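You operate a simulated robot arm through the tools that you are given. There is no shell and no other tool.

The job below is to be done with a simulated robot arm. You get a single attempt, and the scene is never put back.

TASK
Cure the blue disc on HIGH in the curing box.
Fine: open the drawer again after, leave the disc in it and turn the purple dial off; the other discs stay as they are.

The check looks at the end state, three seconds after you hand in, the way a careful person would. Anything else that was tipped, shoved, dropped, spilled or broken makes it a failure.

THE ROBOT
A 7-joint arm with a two-finger parallel gripper, fixed in place. Base frame: the origin is at the foot of the arm, x ahead of it, y to its left, z up; the work surface is at about z = 840. Lengths are in mm, angles in degrees, forces in N, time in s.
With the tool pointing down near the work surface it reaches from about 300 to 740 mm from the base axis. Its first joint turns from -143.0 to 143.0 degrees. Payload 3 kg.
The TCP is the grasp point between the finger pads, 30 mm short of the fingertips. In the tool frame z runs along the fingers and y along their closing line. Largest opening 94 mm; finger width 28, thickness 10; the body of the gripper, 50 by 96 mm, starts 55 mm behind the TCP.
Orientation is told as [roll, pitch, yaw] about the base's x, y, z axes, in that order, counted from this pose: with the fingers straight down and closing along the base's y, the tool's x points along the base's -x, its y along +y and its z along -z.

THE INTERFACE
- The arm moves only by the tool nudge_tool. Its argument "moves" is a list of rows, each a list of 6 numbers: the shift along the tool's x, y, z in mm, then the turn, a rotation vector about the tool's x, y, z in rad. In form: [[dx, dy, dz, wx, wy, wz], ...]. A call has 1 to 20 rows; each row shifts and turns the commanded pose from where the row before left it, along the tool's axes as they then stand. "gripper" is the finger opening in mm, from 0 to 94, set as the call begins (left out, the last holds). Each row takes 0.2 s and may step no farther than 50 mm and 8.6 degrees from the row before; otherwise, or with a gripper value out of range, the whole call is refused. A pose out of reach is approached as far as the arm can. The call stops where the force on the tool passes 40 N (or 10 N more than at its start, if that is more) or the arm is blocked; 0.2 s more then pass. The fingers move at their own pace (about 45 mm/s each) and stop on an object; they squeeze with about 37 N. The grip force told is the motor's: it shows also when the fingers shut on nothing. Time passes only in rows, and 0.2 s behind the last, so rows that do not move let the fingers close. The reply holds the time, the measured pose of the TCP, the force on the tool along the base axes, the opening and the grip force, in the units named above and with some noise, with the torque about the TCP (base axes, N m) and any sound that the robot's microphone picked up.
- Cameras (640 x 400 px; columns grow to the right, rows downward): "scene" is fixed at [48.9, -497.2, 1625.7]; the picture's right is [0.93, -0.37, 0.00], its down [-0.21, -0.51, -0.84] and it looks along [0.31, 0.77, -0.55] (base axes); focal length 359 px, centre (320, 200). "wrist" rides on the gripper at [76, 14, -102] in the tool frame; the picture's right is [-0.18, 0.98, 0.00], its down [-0.75, -0.14, -0.64] and it looks along [-0.63, -0.12, 0.77] (tool axes); focal length 243 px, centre (320, 200).
- capture(camera): a new picture of that camera. It takes no simulated time.
- raise_lower(by): slides the trunk up (or, below 0, down) by that many mm; the arm rides with it, the base frame stays. It gives what a move gives, with no picture.
- measure_at(camera, pixels): there is no depth. For up to 12 entries [column, row, z] of the newest picture of that camera ("zoom" is the newest enlarged one), the place [x, y] in the base frame at which the ray of that pixel passes the height z, good to about 3 mm. It takes no simulated time.
- close_up(camera, box): a new picture of the part [left, top, right, bottom] of that camera's present view, enlarged. It takes no simulated time.
- sign_off(): hands the job in; it is judged then, once.

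Open the gripper and draw the arm clear of the work before you hand the job in, unless the task says otherwise.

The tools are called as name(argument=value, ...) on one line, values as JSON. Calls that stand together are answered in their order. nudge_tool: Moves the arm, as the interface text tells. Its arguments: {"type":"object","properties":{"moves":{"type":"array","items":{"type":"array","items":{"type":"number"}}},"gripper":{"type":"number"}},"required":["moves"]} The other tools are called the same way: raise_lower (by) slides the trunk up or down; capture (camera) takes a picture; measure_at (camera, pixels) gives the place at which the rays of pixels pass given heights; close_up (camera, box) takes an enlarged picture of a part of a camera's view; sign_off () hands the job in.

At the start:

```text
t: 0.0
ee_pos: [417.9, 450.0, 1188.8]
ee_rot: [0.1, 0.1, 0.0]
force: [-0.4, -0.1, 0.5]
wrist_torque: [-0.03, -0.02, 0.01]
finger_gap: 94.0
grip_force: 0.0
trunk travel left (down, up): [-275.0, 115.0]
```

scene: 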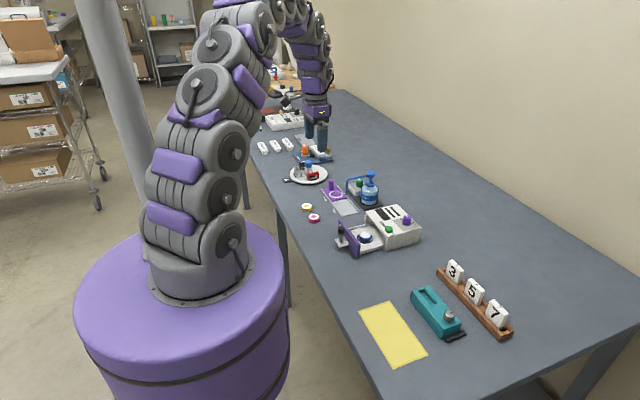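
wrist: 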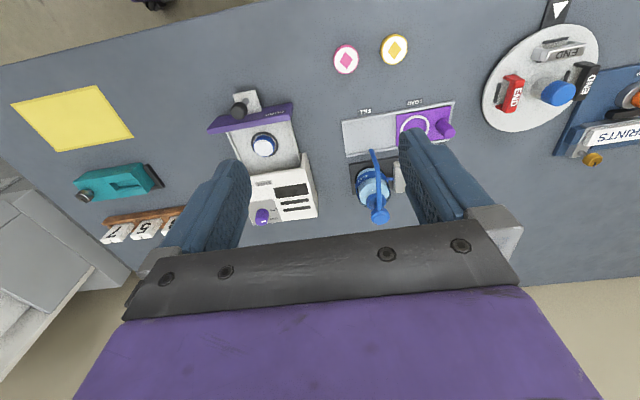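

The scene shows the curing box around (390,228) with an open drawer, and a disc in it. I take close-ups to read details.

close_up(camera="scene", box=[320, 190, 440, 265])

close_up(camera="wrist", box=[190, 80, 350, 240])

close_up(camera="scene", box=[280, 150, 400, 225])

close_up(camera="wrist", box=[320, 20, 480, 240])

```text
5.33 times, centred on (380, 228) of scene
```

zoom: 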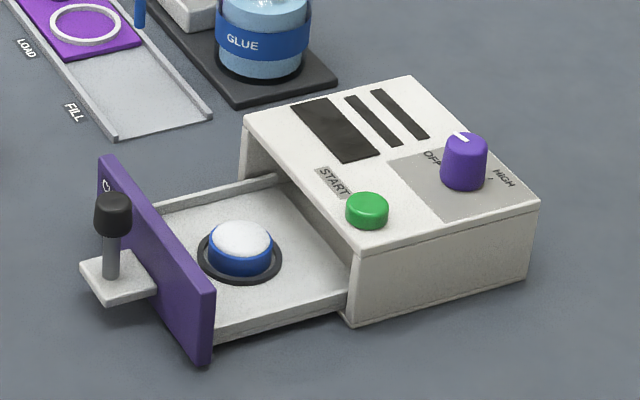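

```text
2.50 times, centred on (270, 160) of wrist
```

zoom: 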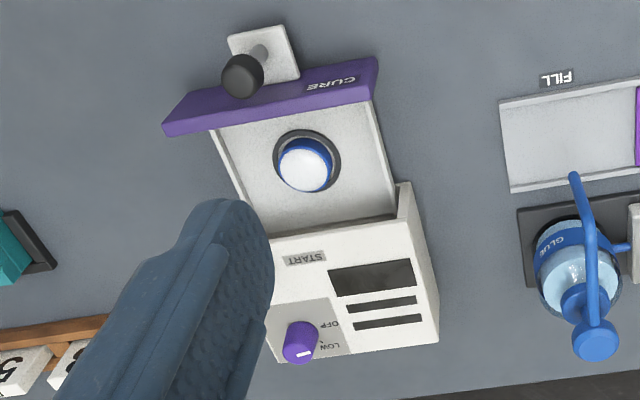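

```text
5.33 times, centred on (340, 188) of scene
```

zoom: 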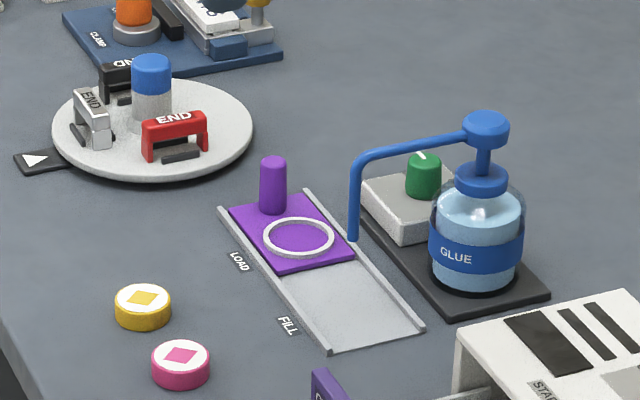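

```text
1.82 times, centred on (400, 130) of wrist
```

zoom: 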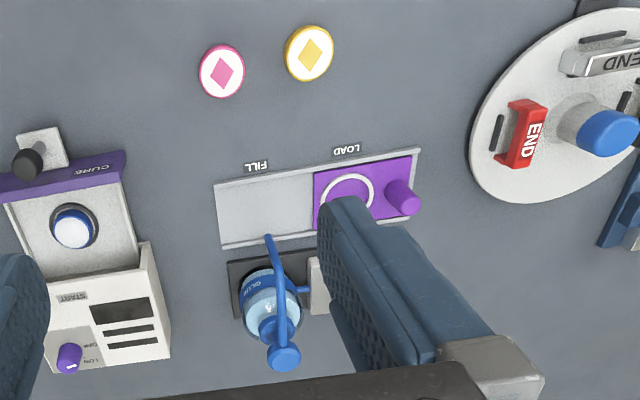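

The blue disc already sits in the open drawer, and the dial with OFF/LOW/HIGH is on the box's top right. I'll measure the ground corners, then triangulate heights.

measure_at(camera="scene", pixels=[[385.6, 250.9, 840], [419, 241.6, 840], [387.1, 236.9, 900], [421.25, 228.1, 900], [396.9, 204.1, 900], [365.9, 211.6, 900], [341.2, 227.5, 900], [388.8, 227.9, 905], [407.2, 217.2, 920], [365, 234.6, 870], [358.4, 257.9, 840], [365, 234.6, 860]])

measure_at(camera="wrist", pixels=[[238, 111, 880], [238, 111, 900], [238, 111, 920], [264, 144, 860], [264, 144, 870], [261.5, 217, 900], [261.5, 217, 920], [306, 154, 900], [318, 206, 900], [318, 217, 840], [207, 128, 860], [293, 108, 860]])

```text
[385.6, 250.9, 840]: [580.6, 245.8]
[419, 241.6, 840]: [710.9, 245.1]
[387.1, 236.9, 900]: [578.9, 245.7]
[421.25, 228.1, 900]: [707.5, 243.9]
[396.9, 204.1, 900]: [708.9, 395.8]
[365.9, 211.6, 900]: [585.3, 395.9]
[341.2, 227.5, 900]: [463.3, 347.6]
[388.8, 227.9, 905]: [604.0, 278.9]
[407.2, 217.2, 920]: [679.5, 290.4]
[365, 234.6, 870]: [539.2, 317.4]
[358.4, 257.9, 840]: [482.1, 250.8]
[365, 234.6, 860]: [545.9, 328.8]
```

```text
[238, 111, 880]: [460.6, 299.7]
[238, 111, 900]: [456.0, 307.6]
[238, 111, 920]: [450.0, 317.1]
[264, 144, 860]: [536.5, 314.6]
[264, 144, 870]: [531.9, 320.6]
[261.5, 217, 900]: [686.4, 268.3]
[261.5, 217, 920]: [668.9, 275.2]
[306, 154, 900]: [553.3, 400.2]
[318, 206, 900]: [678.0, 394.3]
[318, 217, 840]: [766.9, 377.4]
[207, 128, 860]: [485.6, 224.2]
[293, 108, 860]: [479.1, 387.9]
```

Triangulation puts the box at x≈580–709, y≈246–396, top z≈900, and the drawer knob top near (449,319,925). I move above the drawer to see the dial and its labels better.

nudge_tool(moves=[[-18.6, -25, 28.2, 0, 0, 0], [-18.6, -25, 28.2, 0, 0, 0], [-18.6, -25, 28.2, 0, 0, 0], [-18.6, -25, 28.2, 0, 0, 0], [-18.6, -25, 28.2, 0, 0, 0], [0, 0, 0, 0, 0, 0], [0, 0, 0, 0, 0, 0]])

capture(camera="wrist")

capture(camera="scene")

```text
t: 1.6
ee_pos: [508.8, 320.7, 1049.3]
ee_rot: [0.0, 0.0, 0.0]
force: [0.2, -0.8, -0.1]
wrist_torque: [-0.02, -0.01, 0.02]
finger_gap: 93.8
grip_force: 0.0
trunk travel left (down, up): [-275.0, 115.0]
```

```text
taken
```

wrist: 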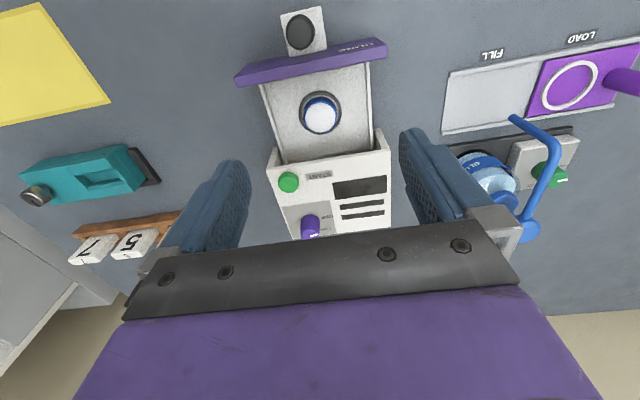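

```text
taken
```

scene: 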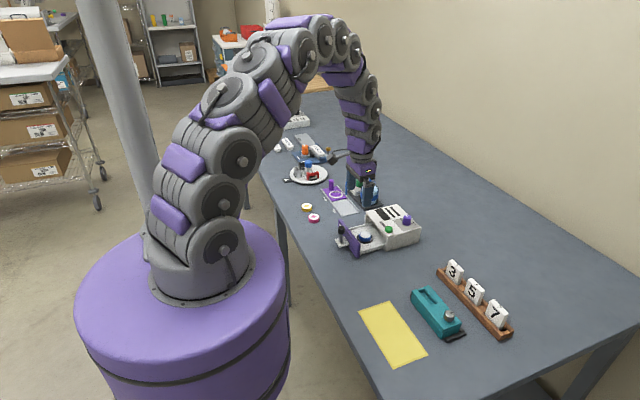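

The box is at (330,190) in the wrist view. Zoom in on the dial, button and the drawer.

close_up(camera="wrist", box=[260, 150, 404, 240])

measure_at(camera="wrist", pixels=[[301, 31, 925], [301, 31, 915], [320, 114, 870], [320, 114, 860], [288, 179, 905], [288, 179, 910], [311, 220, 920], [311, 220, 930], [270, 167, 900], [390, 150, 900], [237, 84, 860], [387, 55, 860]])

close_up(camera="wrist", box=[230, 0, 390, 100])

close_up(camera="scene", box=[376, 200, 424, 230])

```text
4.44 times, centred on (332, 195) of wrist
```

zoom: 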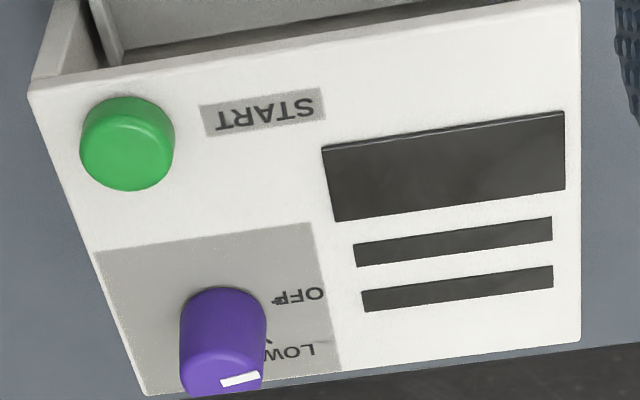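

```text
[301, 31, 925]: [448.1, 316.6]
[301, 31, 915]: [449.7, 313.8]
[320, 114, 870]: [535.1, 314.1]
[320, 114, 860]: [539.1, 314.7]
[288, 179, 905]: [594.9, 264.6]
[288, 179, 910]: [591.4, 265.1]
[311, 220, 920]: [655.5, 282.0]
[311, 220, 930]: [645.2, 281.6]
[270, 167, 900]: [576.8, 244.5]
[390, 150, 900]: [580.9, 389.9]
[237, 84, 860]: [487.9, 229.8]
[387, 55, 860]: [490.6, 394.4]
```

```text
4.00 times, centred on (310, 50) of wrist
```

zoom: 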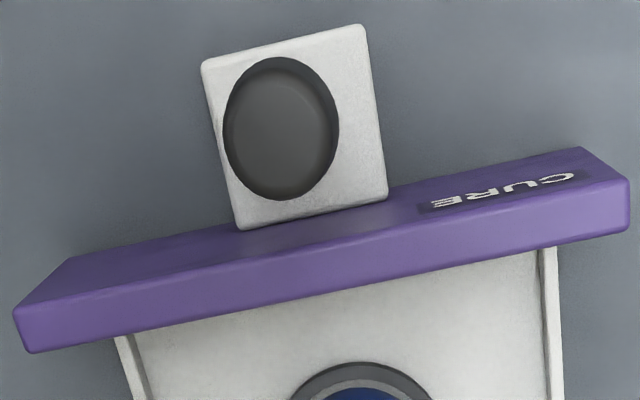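

```text
13.33 times, centred on (400, 215) of scene
```

zoom: 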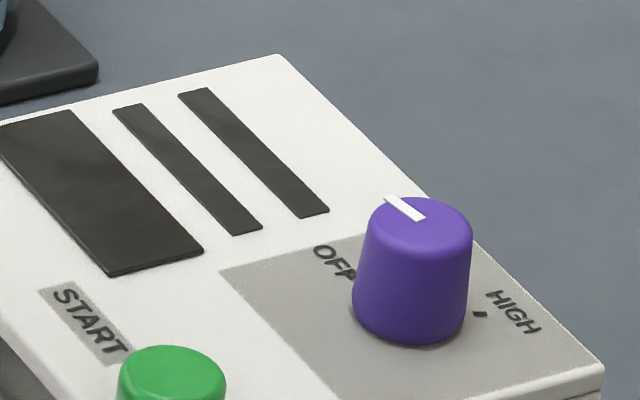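

The dial pointer reads OFF (scene zoom: mark at (405,208) aligned with the OFF tick). I raise and move forward so the wrist camera looks more steeply down on the dial.

nudge_tool(moves=[[-32, -8, -25, 0, 0, 0], [-32, -8, -25, 0, 0, 0], [-32, -8, -25, 0, 0, 0], [-32, -8, -25, 0, 0, 0], [0, 0, 0, 0, 0, 0], [0, 0, 0, 0, 0, 0]])

close_up(camera="wrist", box=[250, 30, 394, 120])

capture(camera="wrist")

```text
t: 3.0
ee_pos: [639.1, 287.8, 1151.4]
ee_rot: [0.2, 0.1, 0.0]
force: [0.4, 0.4, -0.1]
wrist_torque: [-0.02, -0.03, 0.02]
finger_gap: 94.0
grip_force: 0.1
trunk travel left (down, up): [-275.0, 115.0]
```

```text
4.44 times, centred on (322, 75) of wrist
```

zoom: 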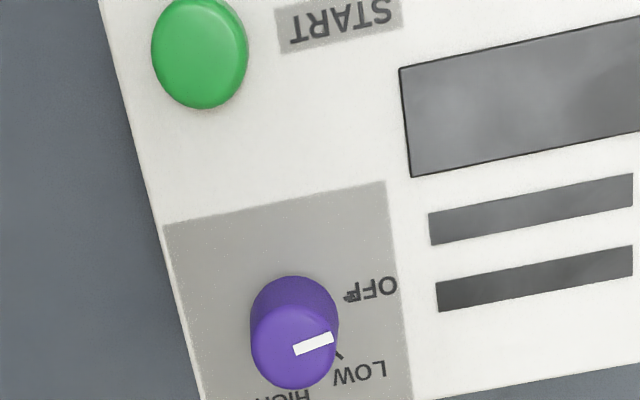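

```text
taken
```

wrist: 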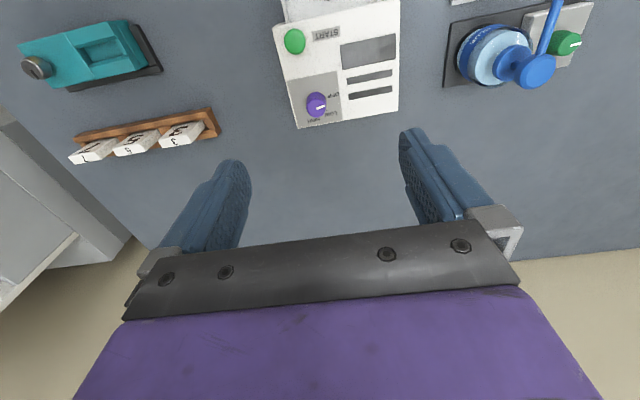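

Now the ticks are visible: OFF tick (350,297), LOW tick (338,355), HIGH text at (280,395) in the zoom. Measuring them and the dial.

measure_at(camera="zoom", pixels=[[350, 297, 900], [338, 355, 900], [280, 396, 900], [293, 345, 930], [293, 345, 920], [293, 345, 925], [296, 352, 925], [331, 338, 925], [164, 226, 900], [384, 182, 900], [201, 45, 910], [201, 45, 905]])

measure_at(camera="scene", pixels=[[407.5, 216.65, 930], [407.5, 216.65, 925], [407.5, 216.65, 920], [388.9, 228, 910], [388.9, 228, 915], [402.25, 220.5, 900], [411.9, 223.5, 900]])

close_up(camera="wrist", box=[285, 70, 365, 120])

```text
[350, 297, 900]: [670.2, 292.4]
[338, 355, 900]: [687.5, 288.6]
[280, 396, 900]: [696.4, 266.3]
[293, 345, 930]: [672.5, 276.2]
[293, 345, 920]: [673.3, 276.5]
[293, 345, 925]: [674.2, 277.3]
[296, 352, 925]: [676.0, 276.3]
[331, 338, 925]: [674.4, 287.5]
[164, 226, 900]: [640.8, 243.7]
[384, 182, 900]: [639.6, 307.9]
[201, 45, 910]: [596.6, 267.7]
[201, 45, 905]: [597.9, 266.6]
```

```text
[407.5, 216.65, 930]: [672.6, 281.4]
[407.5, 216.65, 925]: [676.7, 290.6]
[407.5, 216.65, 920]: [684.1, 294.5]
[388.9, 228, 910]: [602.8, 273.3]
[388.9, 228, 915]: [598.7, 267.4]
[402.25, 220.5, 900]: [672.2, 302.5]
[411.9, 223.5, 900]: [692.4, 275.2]
```

```text
8.00 times, centred on (325, 95) of wrist
```

zoom: 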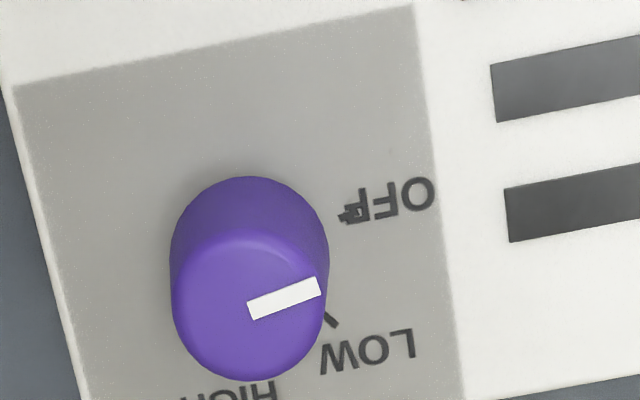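

The dial axis is at about (674,277) with its top near z 931; OFF, LOW and HIGH are about 60° apart, clockwise. First I go to the drawer knob at about (449,317) to close the drawer.

nudge_tool(moves=[[31.7, 4.9, 25.2, 0, 0, 0], [31.7, 4.9, 25.2, 0, 0, 0], [31.7, 4.9, 25.2, 0, 0, 0], [31.7, 4.9, 25.2, 0, 0, 0], [31.7, 4.9, 25.2, 0, 0, 0], [31.7, 4.9, 25.2, 0, 0, 0], [0, 0, 0, 0, 0, 0], [0, 0, 0, 0, 0, 0]], gripper=60)

capture(camera="wrist")

close_up(camera="scene", box=[310, 180, 430, 255])

```text
t: 4.8
ee_pos: [445.0, 314.9, 998.9]
ee_rot: [0.1, -0.1, 0.0]
force: [-0.4, -0.3, 0.1]
wrist_torque: [-0.01, -0.04, -0.04]
finger_gap: 59.8
grip_force: 0.1
trunk travel left (down, up): [-275.0, 115.0]
```

```text
taken
```

wrist: 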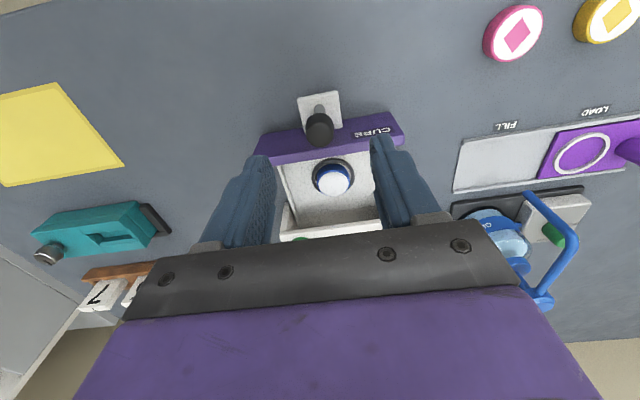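

```text
5.33 times, centred on (370, 218) of scene
```

zoom: 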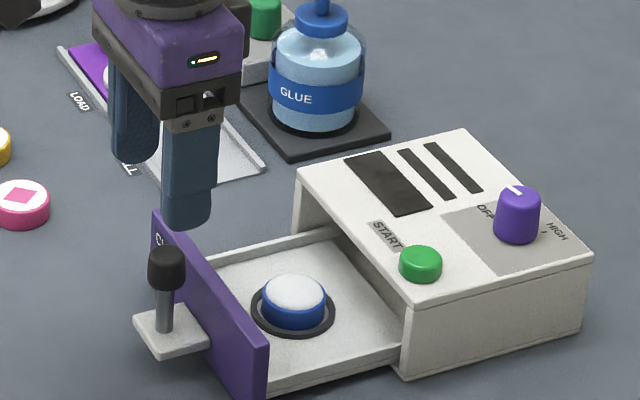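

The knob top is at (320,130) in the wrist view; I measure it for exact alignment.

measure_at(camera="wrist", pixels=[[320, 131, 925], [320, 131, 920], [320, 131, 930], [333, 177, 870], [256, 155, 895], [404, 138, 895]])

measure_at(camera="scene", pixels=[[341.1, 227.3, 925], [341.1, 227.3, 920], [341.1, 227.3, 930]])

close_up(camera="wrist", box=[260, 85, 388, 165])

```text
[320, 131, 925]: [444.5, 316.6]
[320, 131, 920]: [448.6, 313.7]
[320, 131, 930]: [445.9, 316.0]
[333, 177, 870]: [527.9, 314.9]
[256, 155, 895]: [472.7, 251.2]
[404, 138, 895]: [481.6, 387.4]
```

```text
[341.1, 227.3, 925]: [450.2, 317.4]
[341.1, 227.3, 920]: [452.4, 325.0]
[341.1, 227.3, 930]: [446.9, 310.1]
```

```text
5.00 times, centred on (324, 125) of wrist
```

zoom: 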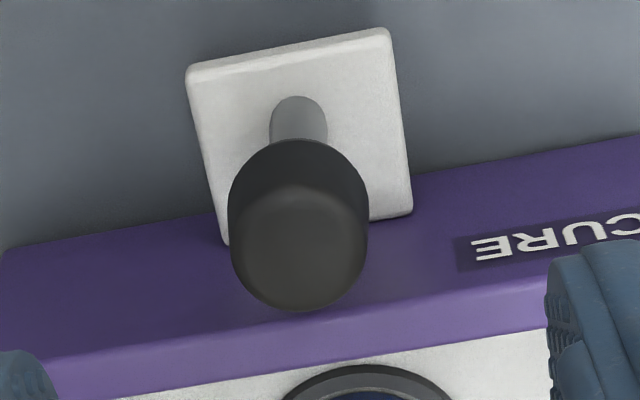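

The knob is about (448,316), top ~925. I descend to z≈912 straddling it, then read the pose before closing.

nudge_tool(moves=[[-1, 0.3, 22, 0, 0, 0], [-1, 0.3, 22, 0, 0, 0], [-1, 0.3, 22, 0, 0, 0], [0, 0, 21, 0, 0, 0], [0, 0, 0, 0, 0, 0], [0, 0, 0, 0, 0, 0]])

capture(camera="wrist")

close_up(camera="scene", box=[310, 190, 406, 250])

```text
t: 6.2
ee_pos: [451.1, 319.7, 910.1]
ee_rot: [0.1, 0.1, 0.1]
force: [-0.7, -0.8, -0.3]
wrist_torque: [-0.04, 0.02, 0.03]
finger_gap: 60.1
grip_force: 0.1
trunk travel left (down, up): [-275.0, 115.0]
```

```text
taken
```

wrist: 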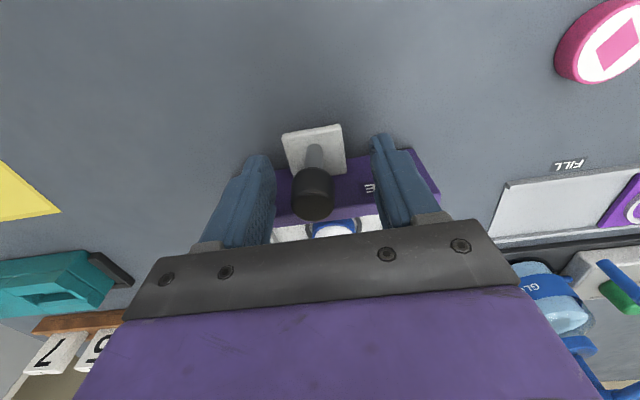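

```text
6.67 times, centred on (358, 220) of scene
```

zoom: 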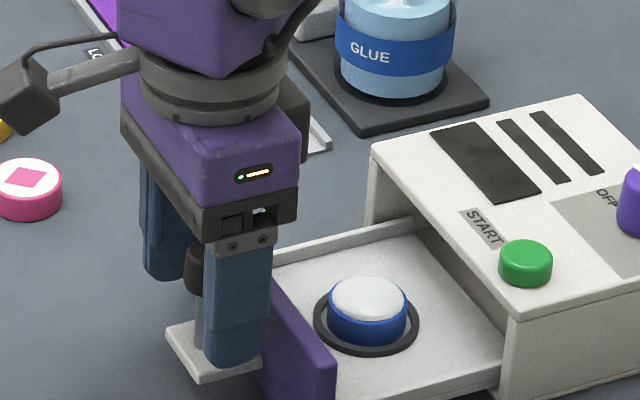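

The knob top shows at (313,205), i.e. aligned in x and about 3 mm toward -y from the finger centre. I shift -3 mm in y and close.

nudge_tool(moves=[[0, -3, 0, 0, 0, 0], [0, 0, 0, 0, 0, 0], [0, 0, 0, 0, 0, 0]])

nudge_tool(moves=[[0, 0, 0, 0, 0, 0], [0, 0, 0, 0, 0, 0], [0, 0, 0, 0, 0, 0], [0, 0, 0, 0, 0, 0], [0, 0, 0, 0, 0, 0]], gripper=0)

```text
t: 7.0
ee_pos: [451.2, 316.4, 910.1]
ee_rot: [0.1, -0.1, 0.0]
force: [0.6, -0.4, -0.2]
wrist_torque: [0.04, 0.0, 0.01]
finger_gap: 60.1
grip_force: 0.2
trunk travel left (down, up): [-275.0, 115.0]
```

```text
t: 8.2
ee_pos: [450.6, 314.8, 909.6]
ee_rot: [0.2, 0.1, -0.1]
force: [0.0, -9.9, -4.1]
wrist_torque: [-0.06, 0.0, -0.02]
finger_gap: 22.9
grip_force: 45.2
trunk travel left (down, up): [-275.0, 115.0]
```

Grip on the knob is firm (22.9 mm). I relieve the -y side force by 1.5 mm and push the drawer in slowly along +x.

nudge_tool(moves=[[0, -1.5, 0, 0, 0, 0], [-5, 0, 0, 0, 0, 0], [-10, 0, 0, 0, 0, 0], [-10, 0, 0, 0, 0, 0], [-10, 0, 0, 0, 0, 0], [-10, 0, 0, 0, 0, 0], [-10, 0, 0, 0, 0, 0], [-10, 0, 0, 0, 0, 0], [-10, 0, 0, 0, 0, 0]])

close_up(camera="scene", box=[330, 190, 426, 250])

```text
t: 10.2
ee_pos: [527.5, 315.3, 909.3]
ee_rot: [0.0, -0.1, 0.0]
force: [1.3, -12.1, -14.6]
wrist_torque: [0.27, 0.42, -0.15]
finger_gap: 23.3
grip_force: 45.3
trunk travel left (down, up): [-275.0, 115.0]
```

```text
6.67 times, centred on (378, 220) of scene
```

zoom: 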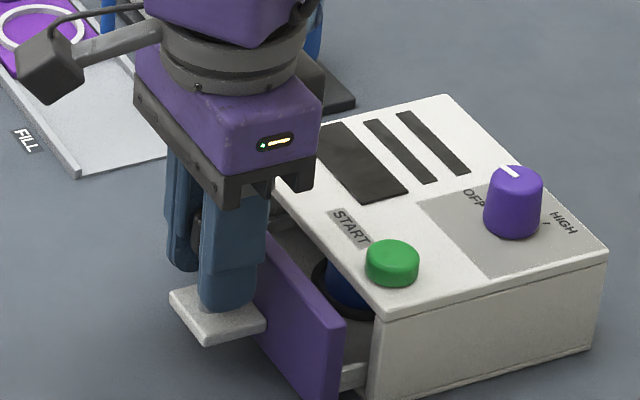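

The drawer is closing smoothly; about 20 mm remains. I relieve side and vertical load slightly and continue with smaller steps.

nudge_tool(moves=[[0, -1.5, 1.0, 0, 0, 0], [-5, 0, 0, 0, 0, 0], [-5, 0, 0, 0, 0, 0], [-4, 0, 0, 0, 0, 0], [0, 0, 0, 0, 0, 0]])

close_up(camera="scene", box=[330, 190, 426, 250])

```text
t: 11.4
ee_pos: [539.6, 315.2, 909.1]
ee_rot: [0.2, -0.1, 0.0]
force: [0.2, -0.1, 1.0]
wrist_torque: [0.02, 0.79, -0.02]
finger_gap: 23.1
grip_force: 45.3
trunk travel left (down, up): [-275.0, 115.0]
```

```text
6.67 times, centred on (378, 220) of scene
```

zoom: 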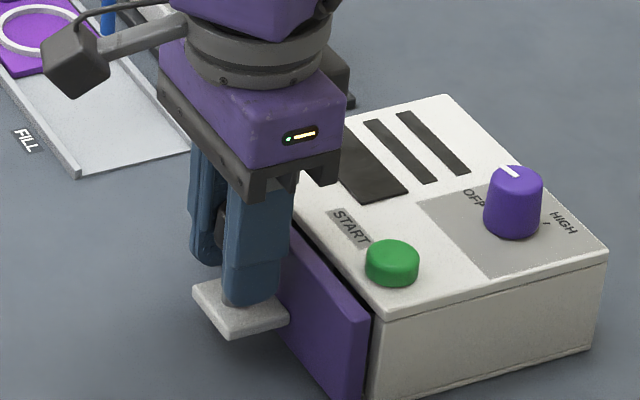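

Only a few millimetres of gap remain; I push on in 2 mm steps until resistance.

nudge_tool(moves=[[-2, 0, 0, 0, 0, 0], [-2, 0, 0, 0, 0, 0], [-2, 0, 0, 0, 0, 0], [-1, 0, 0, 0, 0, 0], [0, 0, 0, 0, 0, 0]])

close_up(camera="scene", box=[330, 190, 426, 250])

```text
t: 12.6
ee_pos: [545.1, 315.1, 909.7]
ee_rot: [0.0, 0.1, 0.2]
force: [-19.6, 7.2, 4.7]
wrist_torque: [0.03, -0.14, 0.17]
finger_gap: 23.4
grip_force: 44.6
trunk travel left (down, up): [-275.0, 115.0]
```

```text
6.67 times, centred on (378, 220) of scene
```

zoom: 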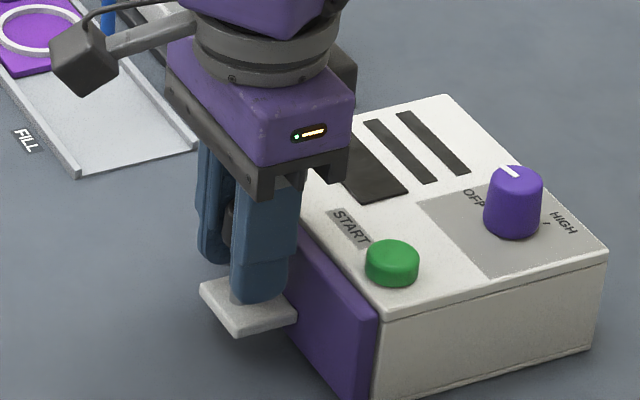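

Resistance is at -19.6 N and the panel looks flush. One more millimetre to confirm the stop, then release.

nudge_tool(moves=[[-1, 0, 0, 0, 0, 0], [0, 0, 0, 0, 0, 0]])

nudge_tool(moves=[[1, 0, 0, 0, 0, 0], [1, 0, 0, 0, 0, 0], [0, 0, 0, 0, 0, 0], [0, 0, 0, 0, 0, 0]])

```text
t: 13.2
ee_pos: [542.9, 315.7, 910.1]
ee_rot: [0.0, 0.1, 0.0]
force: [-28.5, 6.3, 4.4]
wrist_torque: [0.0, 0.48, 0.09]
finger_gap: 23.4
grip_force: 44.8
trunk travel left (down, up): [-275.0, 115.0]
```

```text
t: 14.2
ee_pos: [543.8, 314.7, 910.7]
ee_rot: [0.1, -0.1, -0.1]
force: [-22.8, 5.0, 2.0]
wrist_torque: [-0.05, 0.1, 0.04]
finger_gap: 23.1
grip_force: 44.9
trunk travel left (down, up): [-275.0, 115.0]
```

The drawer is against its stop. I open the fingers and rise straight up.

nudge_tool(moves=[[0, 0, 0, 0, 0, 0], [0, 0, 0, 0, 0, 0], [0, 0, 0, 0, 0, 0], [0, 0, 0, 0, 0, 0]], gripper=60)

nudge_tool(moves=[[0, 0, -25, 0, 0, 0], [0, 0, -25, 0, 0, 0], [0, 0, -25, 0, 0, 0], [0, 0, -25, 0, 0, 0], [0, 0, 0, 0, 0, 0]])

capture(camera="wrist")

close_up(camera="scene", box=[330, 190, 426, 250])

```text
t: 15.2
ee_pos: [545.6, 314.5, 908.7]
ee_rot: [0.1, -0.1, 0.0]
force: [0.2, 0.2, 0.3]
wrist_torque: [0.05, 0.02, -0.02]
finger_gap: 60.1
grip_force: 0.1
trunk travel left (down, up): [-275.0, 115.0]
```

```text
t: 16.4
ee_pos: [546.5, 313.6, 1011.3]
ee_rot: [0.1, 0.0, 0.0]
force: [-0.3, -0.1, 0.0]
wrist_torque: [-0.01, -0.04, -0.03]
finger_gap: 60.1
grip_force: 0.1
trunk travel left (down, up): [-275.0, 115.0]
```

```text
taken
```

wrist: 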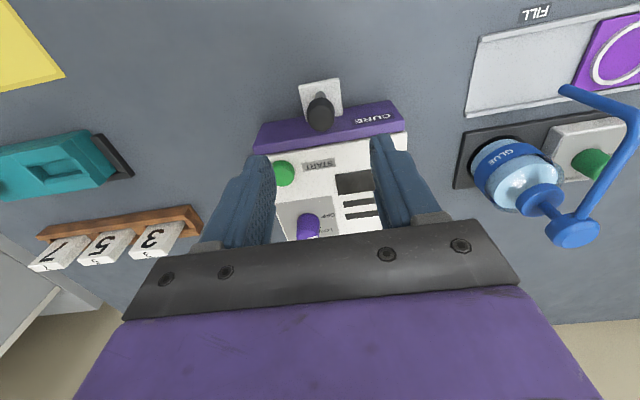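

```text
6.67 times, centred on (378, 220) of scene
```

zoom: 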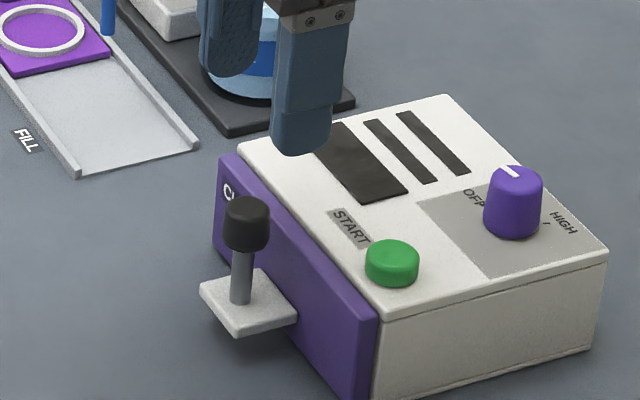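

The drawer is closed. Next I move over the dial at about (674,277) staying at z≈1011.

nudge_tool(moves=[[-31.9, -9.1, 0, 0, 0, 0], [-31.9, -9.1, 0, 0, 0, 0], [-31.9, -9.1, 0, 0, 0, 0], [-31.9, -9.1, 0, 0, 0, 0], [0, 0, 0, 0, 0, 0], [0, 0, 0, 0, 0, 0]])

capture(camera="wrist")

close_up(camera="wrist", box=[256, 85, 384, 165])

```text
t: 17.8
ee_pos: [672.7, 276.6, 1013.7]
ee_rot: [0.1, 0.0, 0.0]
force: [0.7, -1.0, -0.3]
wrist_torque: [-0.03, -0.05, 0.01]
finger_gap: 59.7
grip_force: 0.1
trunk travel left (down, up): [-275.0, 115.0]
```

```text
taken
```

wrist: 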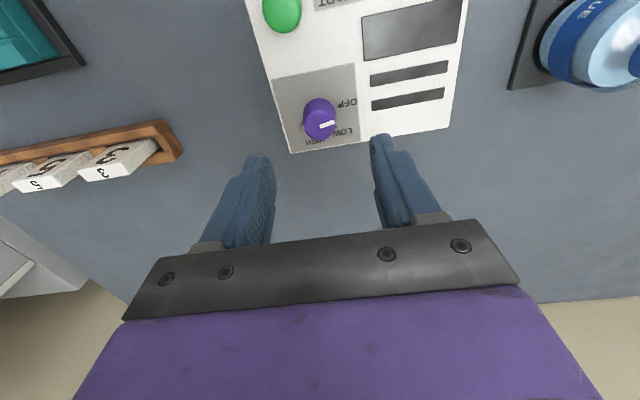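

```text
5.00 times, centred on (320, 125) of wrist
```

zoom: 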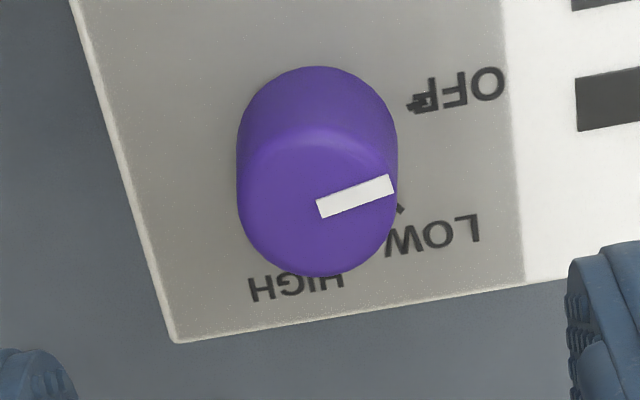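

The dial top sits at (319,126), right under the TCP. I pre-rotate -60° about the tool axis so the 120° turn stays within ±60°.

nudge_tool(moves=[[0, 0, 0, 0, 0, -0.15], [0, 0, 0, 0, 0, -0.15], [0, 0, 0, 0, 0, -0.15], [0, 0, 0, 0, 0, -0.15], [0, 0, 0, 0, 0, -0.15], [0, 0, 0, 0, 0, -0.15], [0, 0, 0, 0, 0, -0.15], [0, 0, 0, 0, 0, 0], [0, 0, 0, 0, 0, 0]])

capture(camera="wrist")

```text
t: 19.8
ee_pos: [672.7, 277.6, 1008.9]
ee_rot: [0.1, -0.1, 60.2]
force: [-1.0, -0.6, -0.2]
wrist_torque: [0.02, 0.02, -0.01]
finger_gap: 59.9
grip_force: 0.0
trunk travel left (down, up): [-275.0, 115.0]
```

```text
taken
```

wrist: 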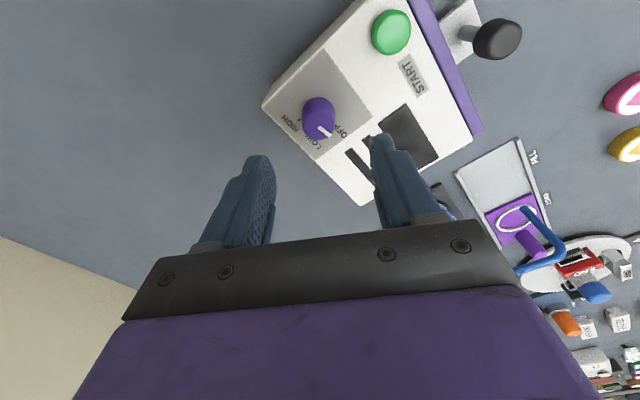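

Still centred (dial top at (320,124)). I descend ~75 mm around the dial.

nudge_tool(moves=[[0, 0, 20, 0, 0, 0], [0, 0, 20, 0, 0, 0], [0, 0, 20, 0, 0, 0], [0, 0, 10, 0, 0, 0], [0, 0, 4, 0, 0, 0], [0, 0, 0, 0, 0, 0], [0, 0, 0, 0, 0, 0]])

capture(camera="wrist")

close_up(camera="scene", box=[360, 190, 456, 250])

```text
t: 21.4
ee_pos: [674.4, 276.4, 935.8]
ee_rot: [0.0, -0.1, 60.1]
force: [0.5, 1.1, 0.0]
wrist_torque: [-0.01, -0.01, 0.02]
finger_gap: 60.2
grip_force: 0.1
trunk travel left (down, up): [-275.0, 115.0]
```

```text
taken
```

wrist: 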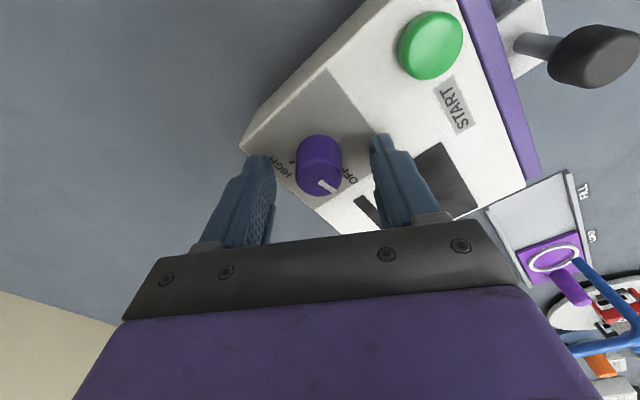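

```text
6.67 times, centred on (408, 220) of scene
```

zoom: 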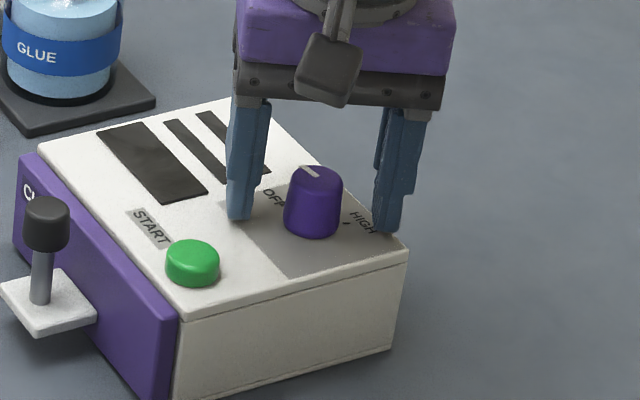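

The dial (319,180) is centred between the fingers. I close on it.

nudge_tool(moves=[[0, 0, 0, 0, 0, 0], [0, 0, 0, 0, 0, 0], [0, 0, 0, 0, 0, 0], [0, 0, 0, 0, 0, 0]], gripper=0)

close_up(camera="wrist", box=[256, 130, 384, 210])

```text
t: 22.4
ee_pos: [674.0, 279.0, 935.3]
ee_rot: [0.0, -0.2, 60.1]
force: [0.6, 0.8, 0.2]
wrist_torque: [-0.06, -0.02, 0.0]
finger_gap: 27.2
grip_force: 44.9
trunk travel left (down, up): [-275.0, 115.0]
```

```text
5.00 times, centred on (320, 170) of wrist
```

zoom: 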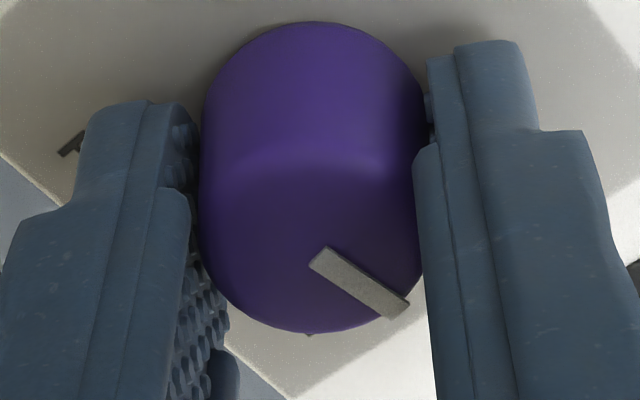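

Clean grip (27.2 mm, no side load). I turn clockwise the first 60° and check.

nudge_tool(moves=[[0, 0, 0, 0, 0, 0.15], [0, 0, 0, 0, 0, 0.15], [0, 0, 0, 0, 0, 0.15], [0, 0, 0, 0, 0, 0.15], [0, 0, 0, 0, 0, 0.15], [0, 0, 0, 0, 0, 0.15], [0, 0, 0, 0, 0, 0.15], [0, 0, 0, 0, 0, 0]])

close_up(camera="wrist", box=[256, 130, 384, 210])

close_up(camera="scene", box=[376, 195, 440, 235])

```text
t: 24.2
ee_pos: [675.8, 276.6, 935.9]
ee_rot: [0.1, 0.0, -0.3]
force: [22.7, -9.2, -4.1]
wrist_torque: [-0.29, -0.15, 0.05]
finger_gap: 27.3
grip_force: 45.2
trunk travel left (down, up): [-275.0, 115.0]
```

```text
5.00 times, centred on (320, 170) of wrist
```

zoom: 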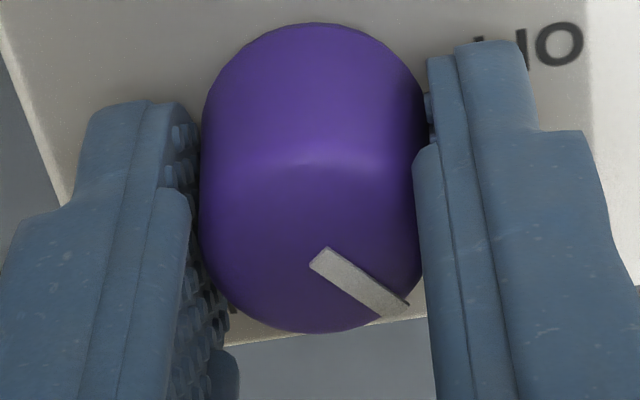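

```text
10.00 times, centred on (408, 215) of scene
```

zoom: 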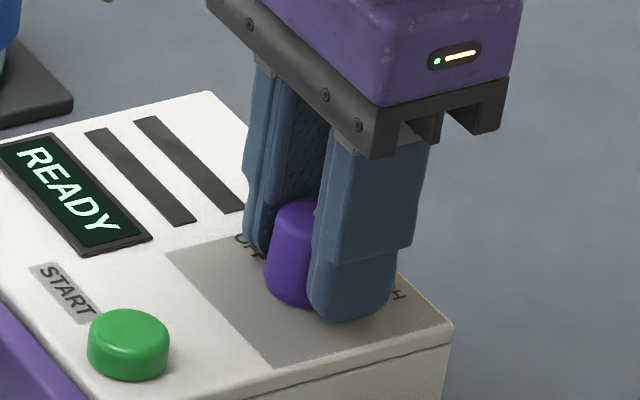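

The display now reads READY and the pointer turned with the gripper (LOW area). I relieve the side load (22.7 N in +x, -9 N in y), then turn the second 60°.

nudge_tool(moves=[[-1.5, -0.8, 0, 0, 0, 0], [0, 0, 0, 0, 0, 0]])

nudge_tool(moves=[[0, 0, 0, 0, 0, 0.15], [0, 0, 0, 0, 0, 0.15], [0, 0, 0, 0, 0, 0.15], [0, 0, 0, 0, 0, 0.15], [0, 0, 0, 0, 0, 0]])

```text
t: 24.8
ee_pos: [676.0, 275.9, 935.6]
ee_rot: [0.2, 0.0, 0.1]
force: [20.1, -10.7, 2.5]
wrist_torque: [-0.43, -0.55, 0.05]
finger_gap: 27.2
grip_force: 44.8
trunk travel left (down, up): [-275.0, 115.0]
```

```text
t: 26.0
ee_pos: [675.2, 273.9, 936.0]
ee_rot: [0.1, 0.3, -34.6]
force: [12.7, -16.7, 2.2]
wrist_torque: [-0.94, -0.98, 0.05]
finger_gap: 27.3
grip_force: 45.5
trunk travel left (down, up): [-275.0, 115.0]
```

Turning smoothly (now -34.6°). I finish the last ~25° and check the pointer.

nudge_tool(moves=[[0, 0, 0, 0, 0, 0.15], [0, 0, 0, 0, 0, 0.15], [0, 0, 0, 0, 0, 0.15], [0, 0, 0, 0, 0, 0]])

close_up(camera="wrist", box=[256, 130, 384, 210])

close_up(camera="scene", box=[376, 195, 440, 235])

```text
t: 27.0
ee_pos: [674.5, 275.2, 936.6]
ee_rot: [-0.1, 0.2, -60.2]
force: [0.9, -21.4, -0.3]
wrist_torque: [-0.65, 0.24, 0.37]
finger_gap: 27.4
grip_force: 44.6
trunk travel left (down, up): [-275.0, 115.0]
```

```text
5.00 times, centred on (320, 170) of wrist
```

zoom: 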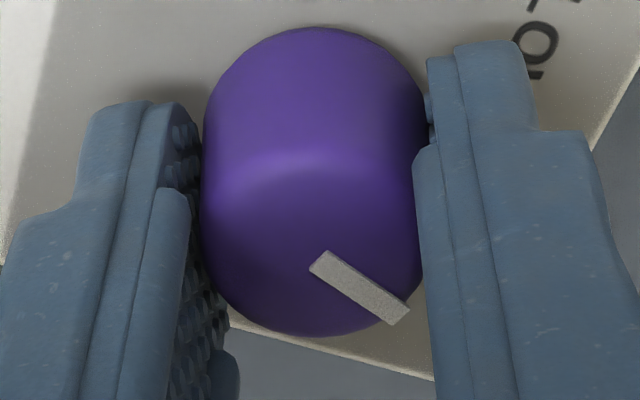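

```text
10.00 times, centred on (408, 215) of scene
```

zoom: 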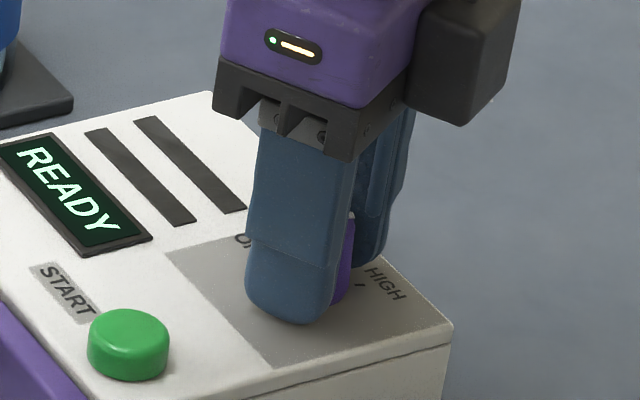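

The dial has rotated a full 120° with a slight stop torque (0.37). I open the fingers and lift to check the pointer against HIGH.

nudge_tool(moves=[[0, 0, 0, 0, 0, 0], [0, 0, 0, 0, 0, 0], [0, 0, 0, 0, 0, 0], [0, 0, 0, 0, 0, 0]], gripper=60)

nudge_tool(moves=[[0, 0, -25, 0, 0, 0], [0, 0, -25, 0, 0, 0], [0, 0, -25, 0, 0, 0], [0, 0, 0, 0, 0, 0]])

close_up(camera="wrist", box=[256, 75, 384, 155])

close_up(camera="scene", box=[376, 195, 440, 235])

```text
t: 28.0
ee_pos: [675.4, 279.3, 937.1]
ee_rot: [0.1, 0.0, -60.0]
force: [-0.7, -0.2, 0.1]
wrist_torque: [0.0, 0.0, 0.03]
finger_gap: 59.9
grip_force: 0.1
trunk travel left (down, up): [-275.0, 115.0]
```

```text
t: 29.0
ee_pos: [675.0, 280.1, 1011.2]
ee_rot: [0.1, 0.1, -60.1]
force: [-0.2, 0.0, 0.2]
wrist_torque: [0.0, -0.02, 0.0]
finger_gap: 59.9
grip_force: 0.0
trunk travel left (down, up): [-275.0, 115.0]
```

```text
5.00 times, centred on (320, 115) of wrist
```

zoom: 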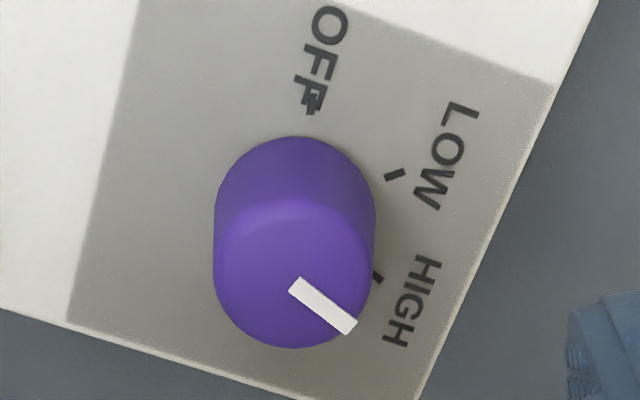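

```text
10.00 times, centred on (408, 215) of scene
```

zoom: 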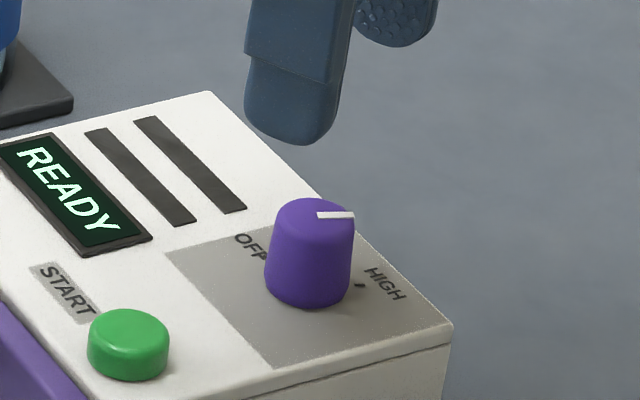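

The pointer (37.5° in the image) lines up with the HIGH tick (35.7°). I rotate the wrist back, close the fingers, and move above the START button near (598,268).

nudge_tool(moves=[[0, 0, 0, 0, 0, -0.15], [0, 0, 0, 0, 0, -0.15], [0, 0, 0, 0, 0, -0.15], [0, 0, 0, 0, 0, -0.15], [0, 0, 0, 0, 0, -0.15], [0, 0, 0, 0, 0, -0.15], [0, 0, 0, 0, 0, -0.15], [25, -4, 0, 0, 0, 0], [25, -4, 0, 0, 0, 0], [27, -4, 0, 0, 0, 0], [0, 0, 0, 0, 0, 0], [0, 0, 0, 0, 0, 0]], gripper=40)

capture(camera="wrist")

close_up(camera="wrist", box=[256, 85, 384, 165])

```text
t: 31.6
ee_pos: [598.3, 266.4, 1010.0]
ee_rot: [0.1, 0.0, 0.0]
force: [0.8, 0.5, -0.6]
wrist_torque: [-0.02, -0.02, -0.01]
finger_gap: 40.0
grip_force: 0.1
trunk travel left (down, up): [-275.0, 115.0]
```

```text
taken
```

wrist: 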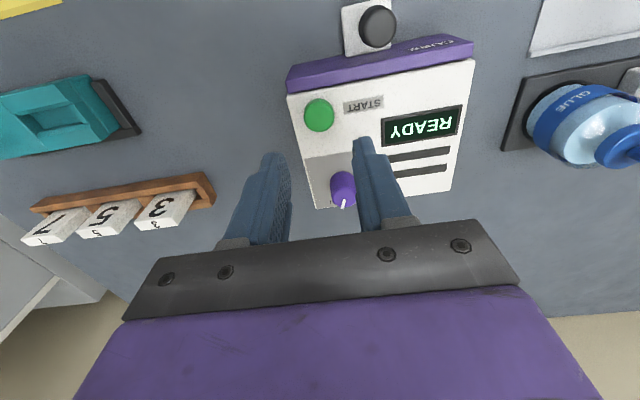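

```text
5.00 times, centred on (320, 125) of wrist
```

zoom: 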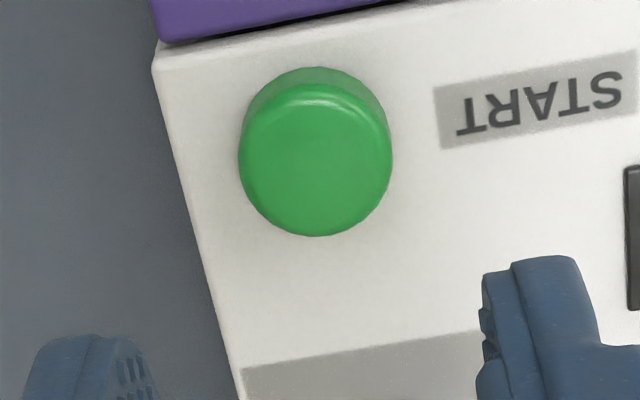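

The button centre (319,117) is right under the TCP. I close the fingers and descend to just above it.

nudge_tool(moves=[[0, 0, 0, 0, 0, 0], [0, 0, 0, 0, 0, 0], [0, 0, 0, 0, 0, 0], [0, 0, 20, 0, 0, 0], [0, 0, 20, 0, 0, 0], [0, 0, 20, 0, 0, 0], [0, 0, 0, 0, 0, 0]], gripper=0)

close_up(camera="scene", box=[346, 195, 426, 245])

```text
t: 33.2
ee_pos: [598.5, 266.3, 950.5]
ee_rot: [0.1, 0.0, 0.0]
force: [-0.8, -0.2, 0.5]
wrist_torque: [-0.02, 0.04, -0.01]
finger_gap: 0.0
grip_force: 33.3
trunk travel left (down, up): [-275.0, 115.0]
```

```text
8.00 times, centred on (386, 220) of scene
```

zoom: 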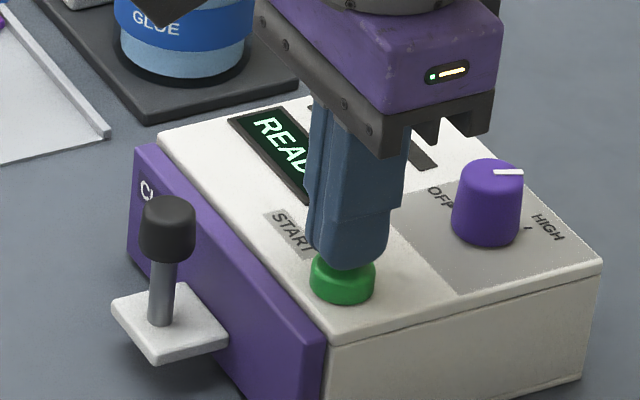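

The fingertips hover just above the button. I press down in 2 mm steps.

nudge_tool(moves=[[0, 0, 2, 0, 0, 0], [0, 0, 2, 0, 0, 0], [0, 0, 2, 0, 0, 0], [0, 0, 2, 0, 0, 0]])

close_up(camera="scene", box=[346, 195, 426, 245])

```text
t: 34.2
ee_pos: [598.9, 265.4, 941.7]
ee_rot: [0.1, 0.0, -0.1]
force: [-0.7, -0.5, 2.4]
wrist_torque: [0.0, 0.0, 0.02]
finger_gap: 0.0
grip_force: 33.1
trunk travel left (down, up): [-275.0, 115.0]
heard: click
```

```text
8.00 times, centred on (386, 220) of scene
```

zoom: 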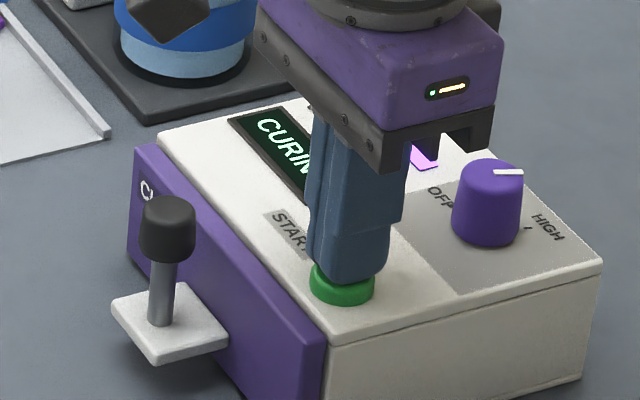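

A click was heard and the display reads CURING. I lift off the button and wait while watching the display.

nudge_tool(moves=[[0, 0, -10, 0, 0, 0], [0, 0, -20, 0, 0, 0], [0, 0, -20, 0, 0, 0], [0, 0, -20, 0, 0, 0], [0, 0, 0, 0, 0, 0], [0, 0, 0, 0, 0, 0]])

close_up(camera="scene", box=[346, 195, 426, 245])

close_up(camera="wrist", box=[290, 60, 482, 180])

```text
t: 35.6
ee_pos: [599.1, 264.5, 1012.4]
ee_rot: [0.1, 0.0, 0.0]
force: [-0.2, 0.2, -0.7]
wrist_torque: [-0.01, 0.02, -0.06]
finger_gap: 0.0
grip_force: 32.3
trunk travel left (down, up): [-275.0, 115.0]
```

```text
8.00 times, centred on (386, 220) of scene
```

zoom: 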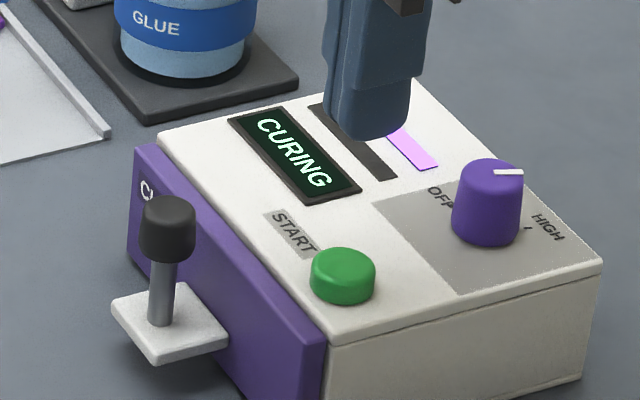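

```text
3.33 times, centred on (386, 120) of wrist
```

zoom: 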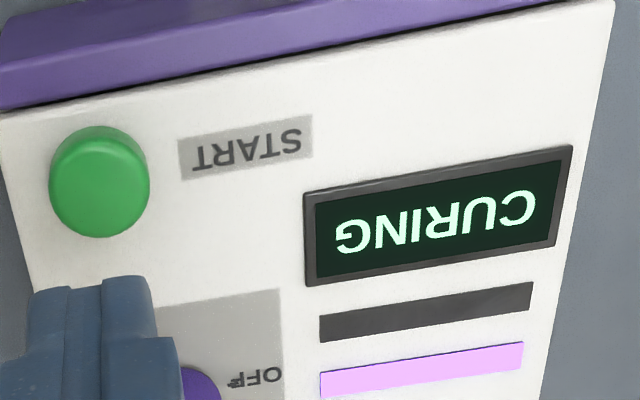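

It is curing with one bar lit. I wait 4 s.

nudge_tool(moves=[[0, 0, 0, 0, 0, 0], [0, 0, 0, 0, 0, 0], [0, 0, 0, 0, 0, 0], [0, 0, 0, 0, 0, 0], [0, 0, 0, 0, 0, 0], [0, 0, 0, 0, 0, 0], [0, 0, 0, 0, 0, 0], [0, 0, 0, 0, 0, 0], [0, 0, 0, 0, 0, 0], [0, 0, 0, 0, 0, 0], [0, 0, 0, 0, 0, 0], [0, 0, 0, 0, 0, 0], [0, 0, 0, 0, 0, 0], [0, 0, 0, 0, 0, 0], [0, 0, 0, 0, 0, 0], [0, 0, 0, 0, 0, 0], [0, 0, 0, 0, 0, 0], [0, 0, 0, 0, 0, 0], [0, 0, 0, 0, 0, 0], [0, 0, 0, 0, 0, 0]])

close_up(camera="scene", box=[346, 195, 426, 245])

```text
t: 39.8
ee_pos: [597.7, 265.1, 1011.6]
ee_rot: [0.1, 0.0, 0.1]
force: [-0.5, 0.3, 0.1]
wrist_torque: [0.0, 0.0, -0.01]
finger_gap: 0.1
grip_force: 32.3
trunk travel left (down, up): [-275.0, 115.0]
```

```text
8.00 times, centred on (386, 220) of scene
```

zoom: 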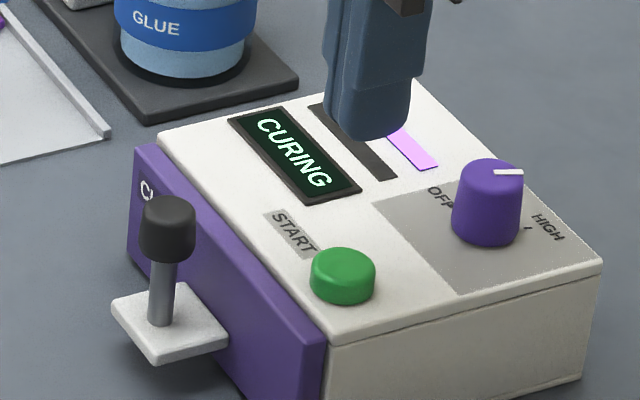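

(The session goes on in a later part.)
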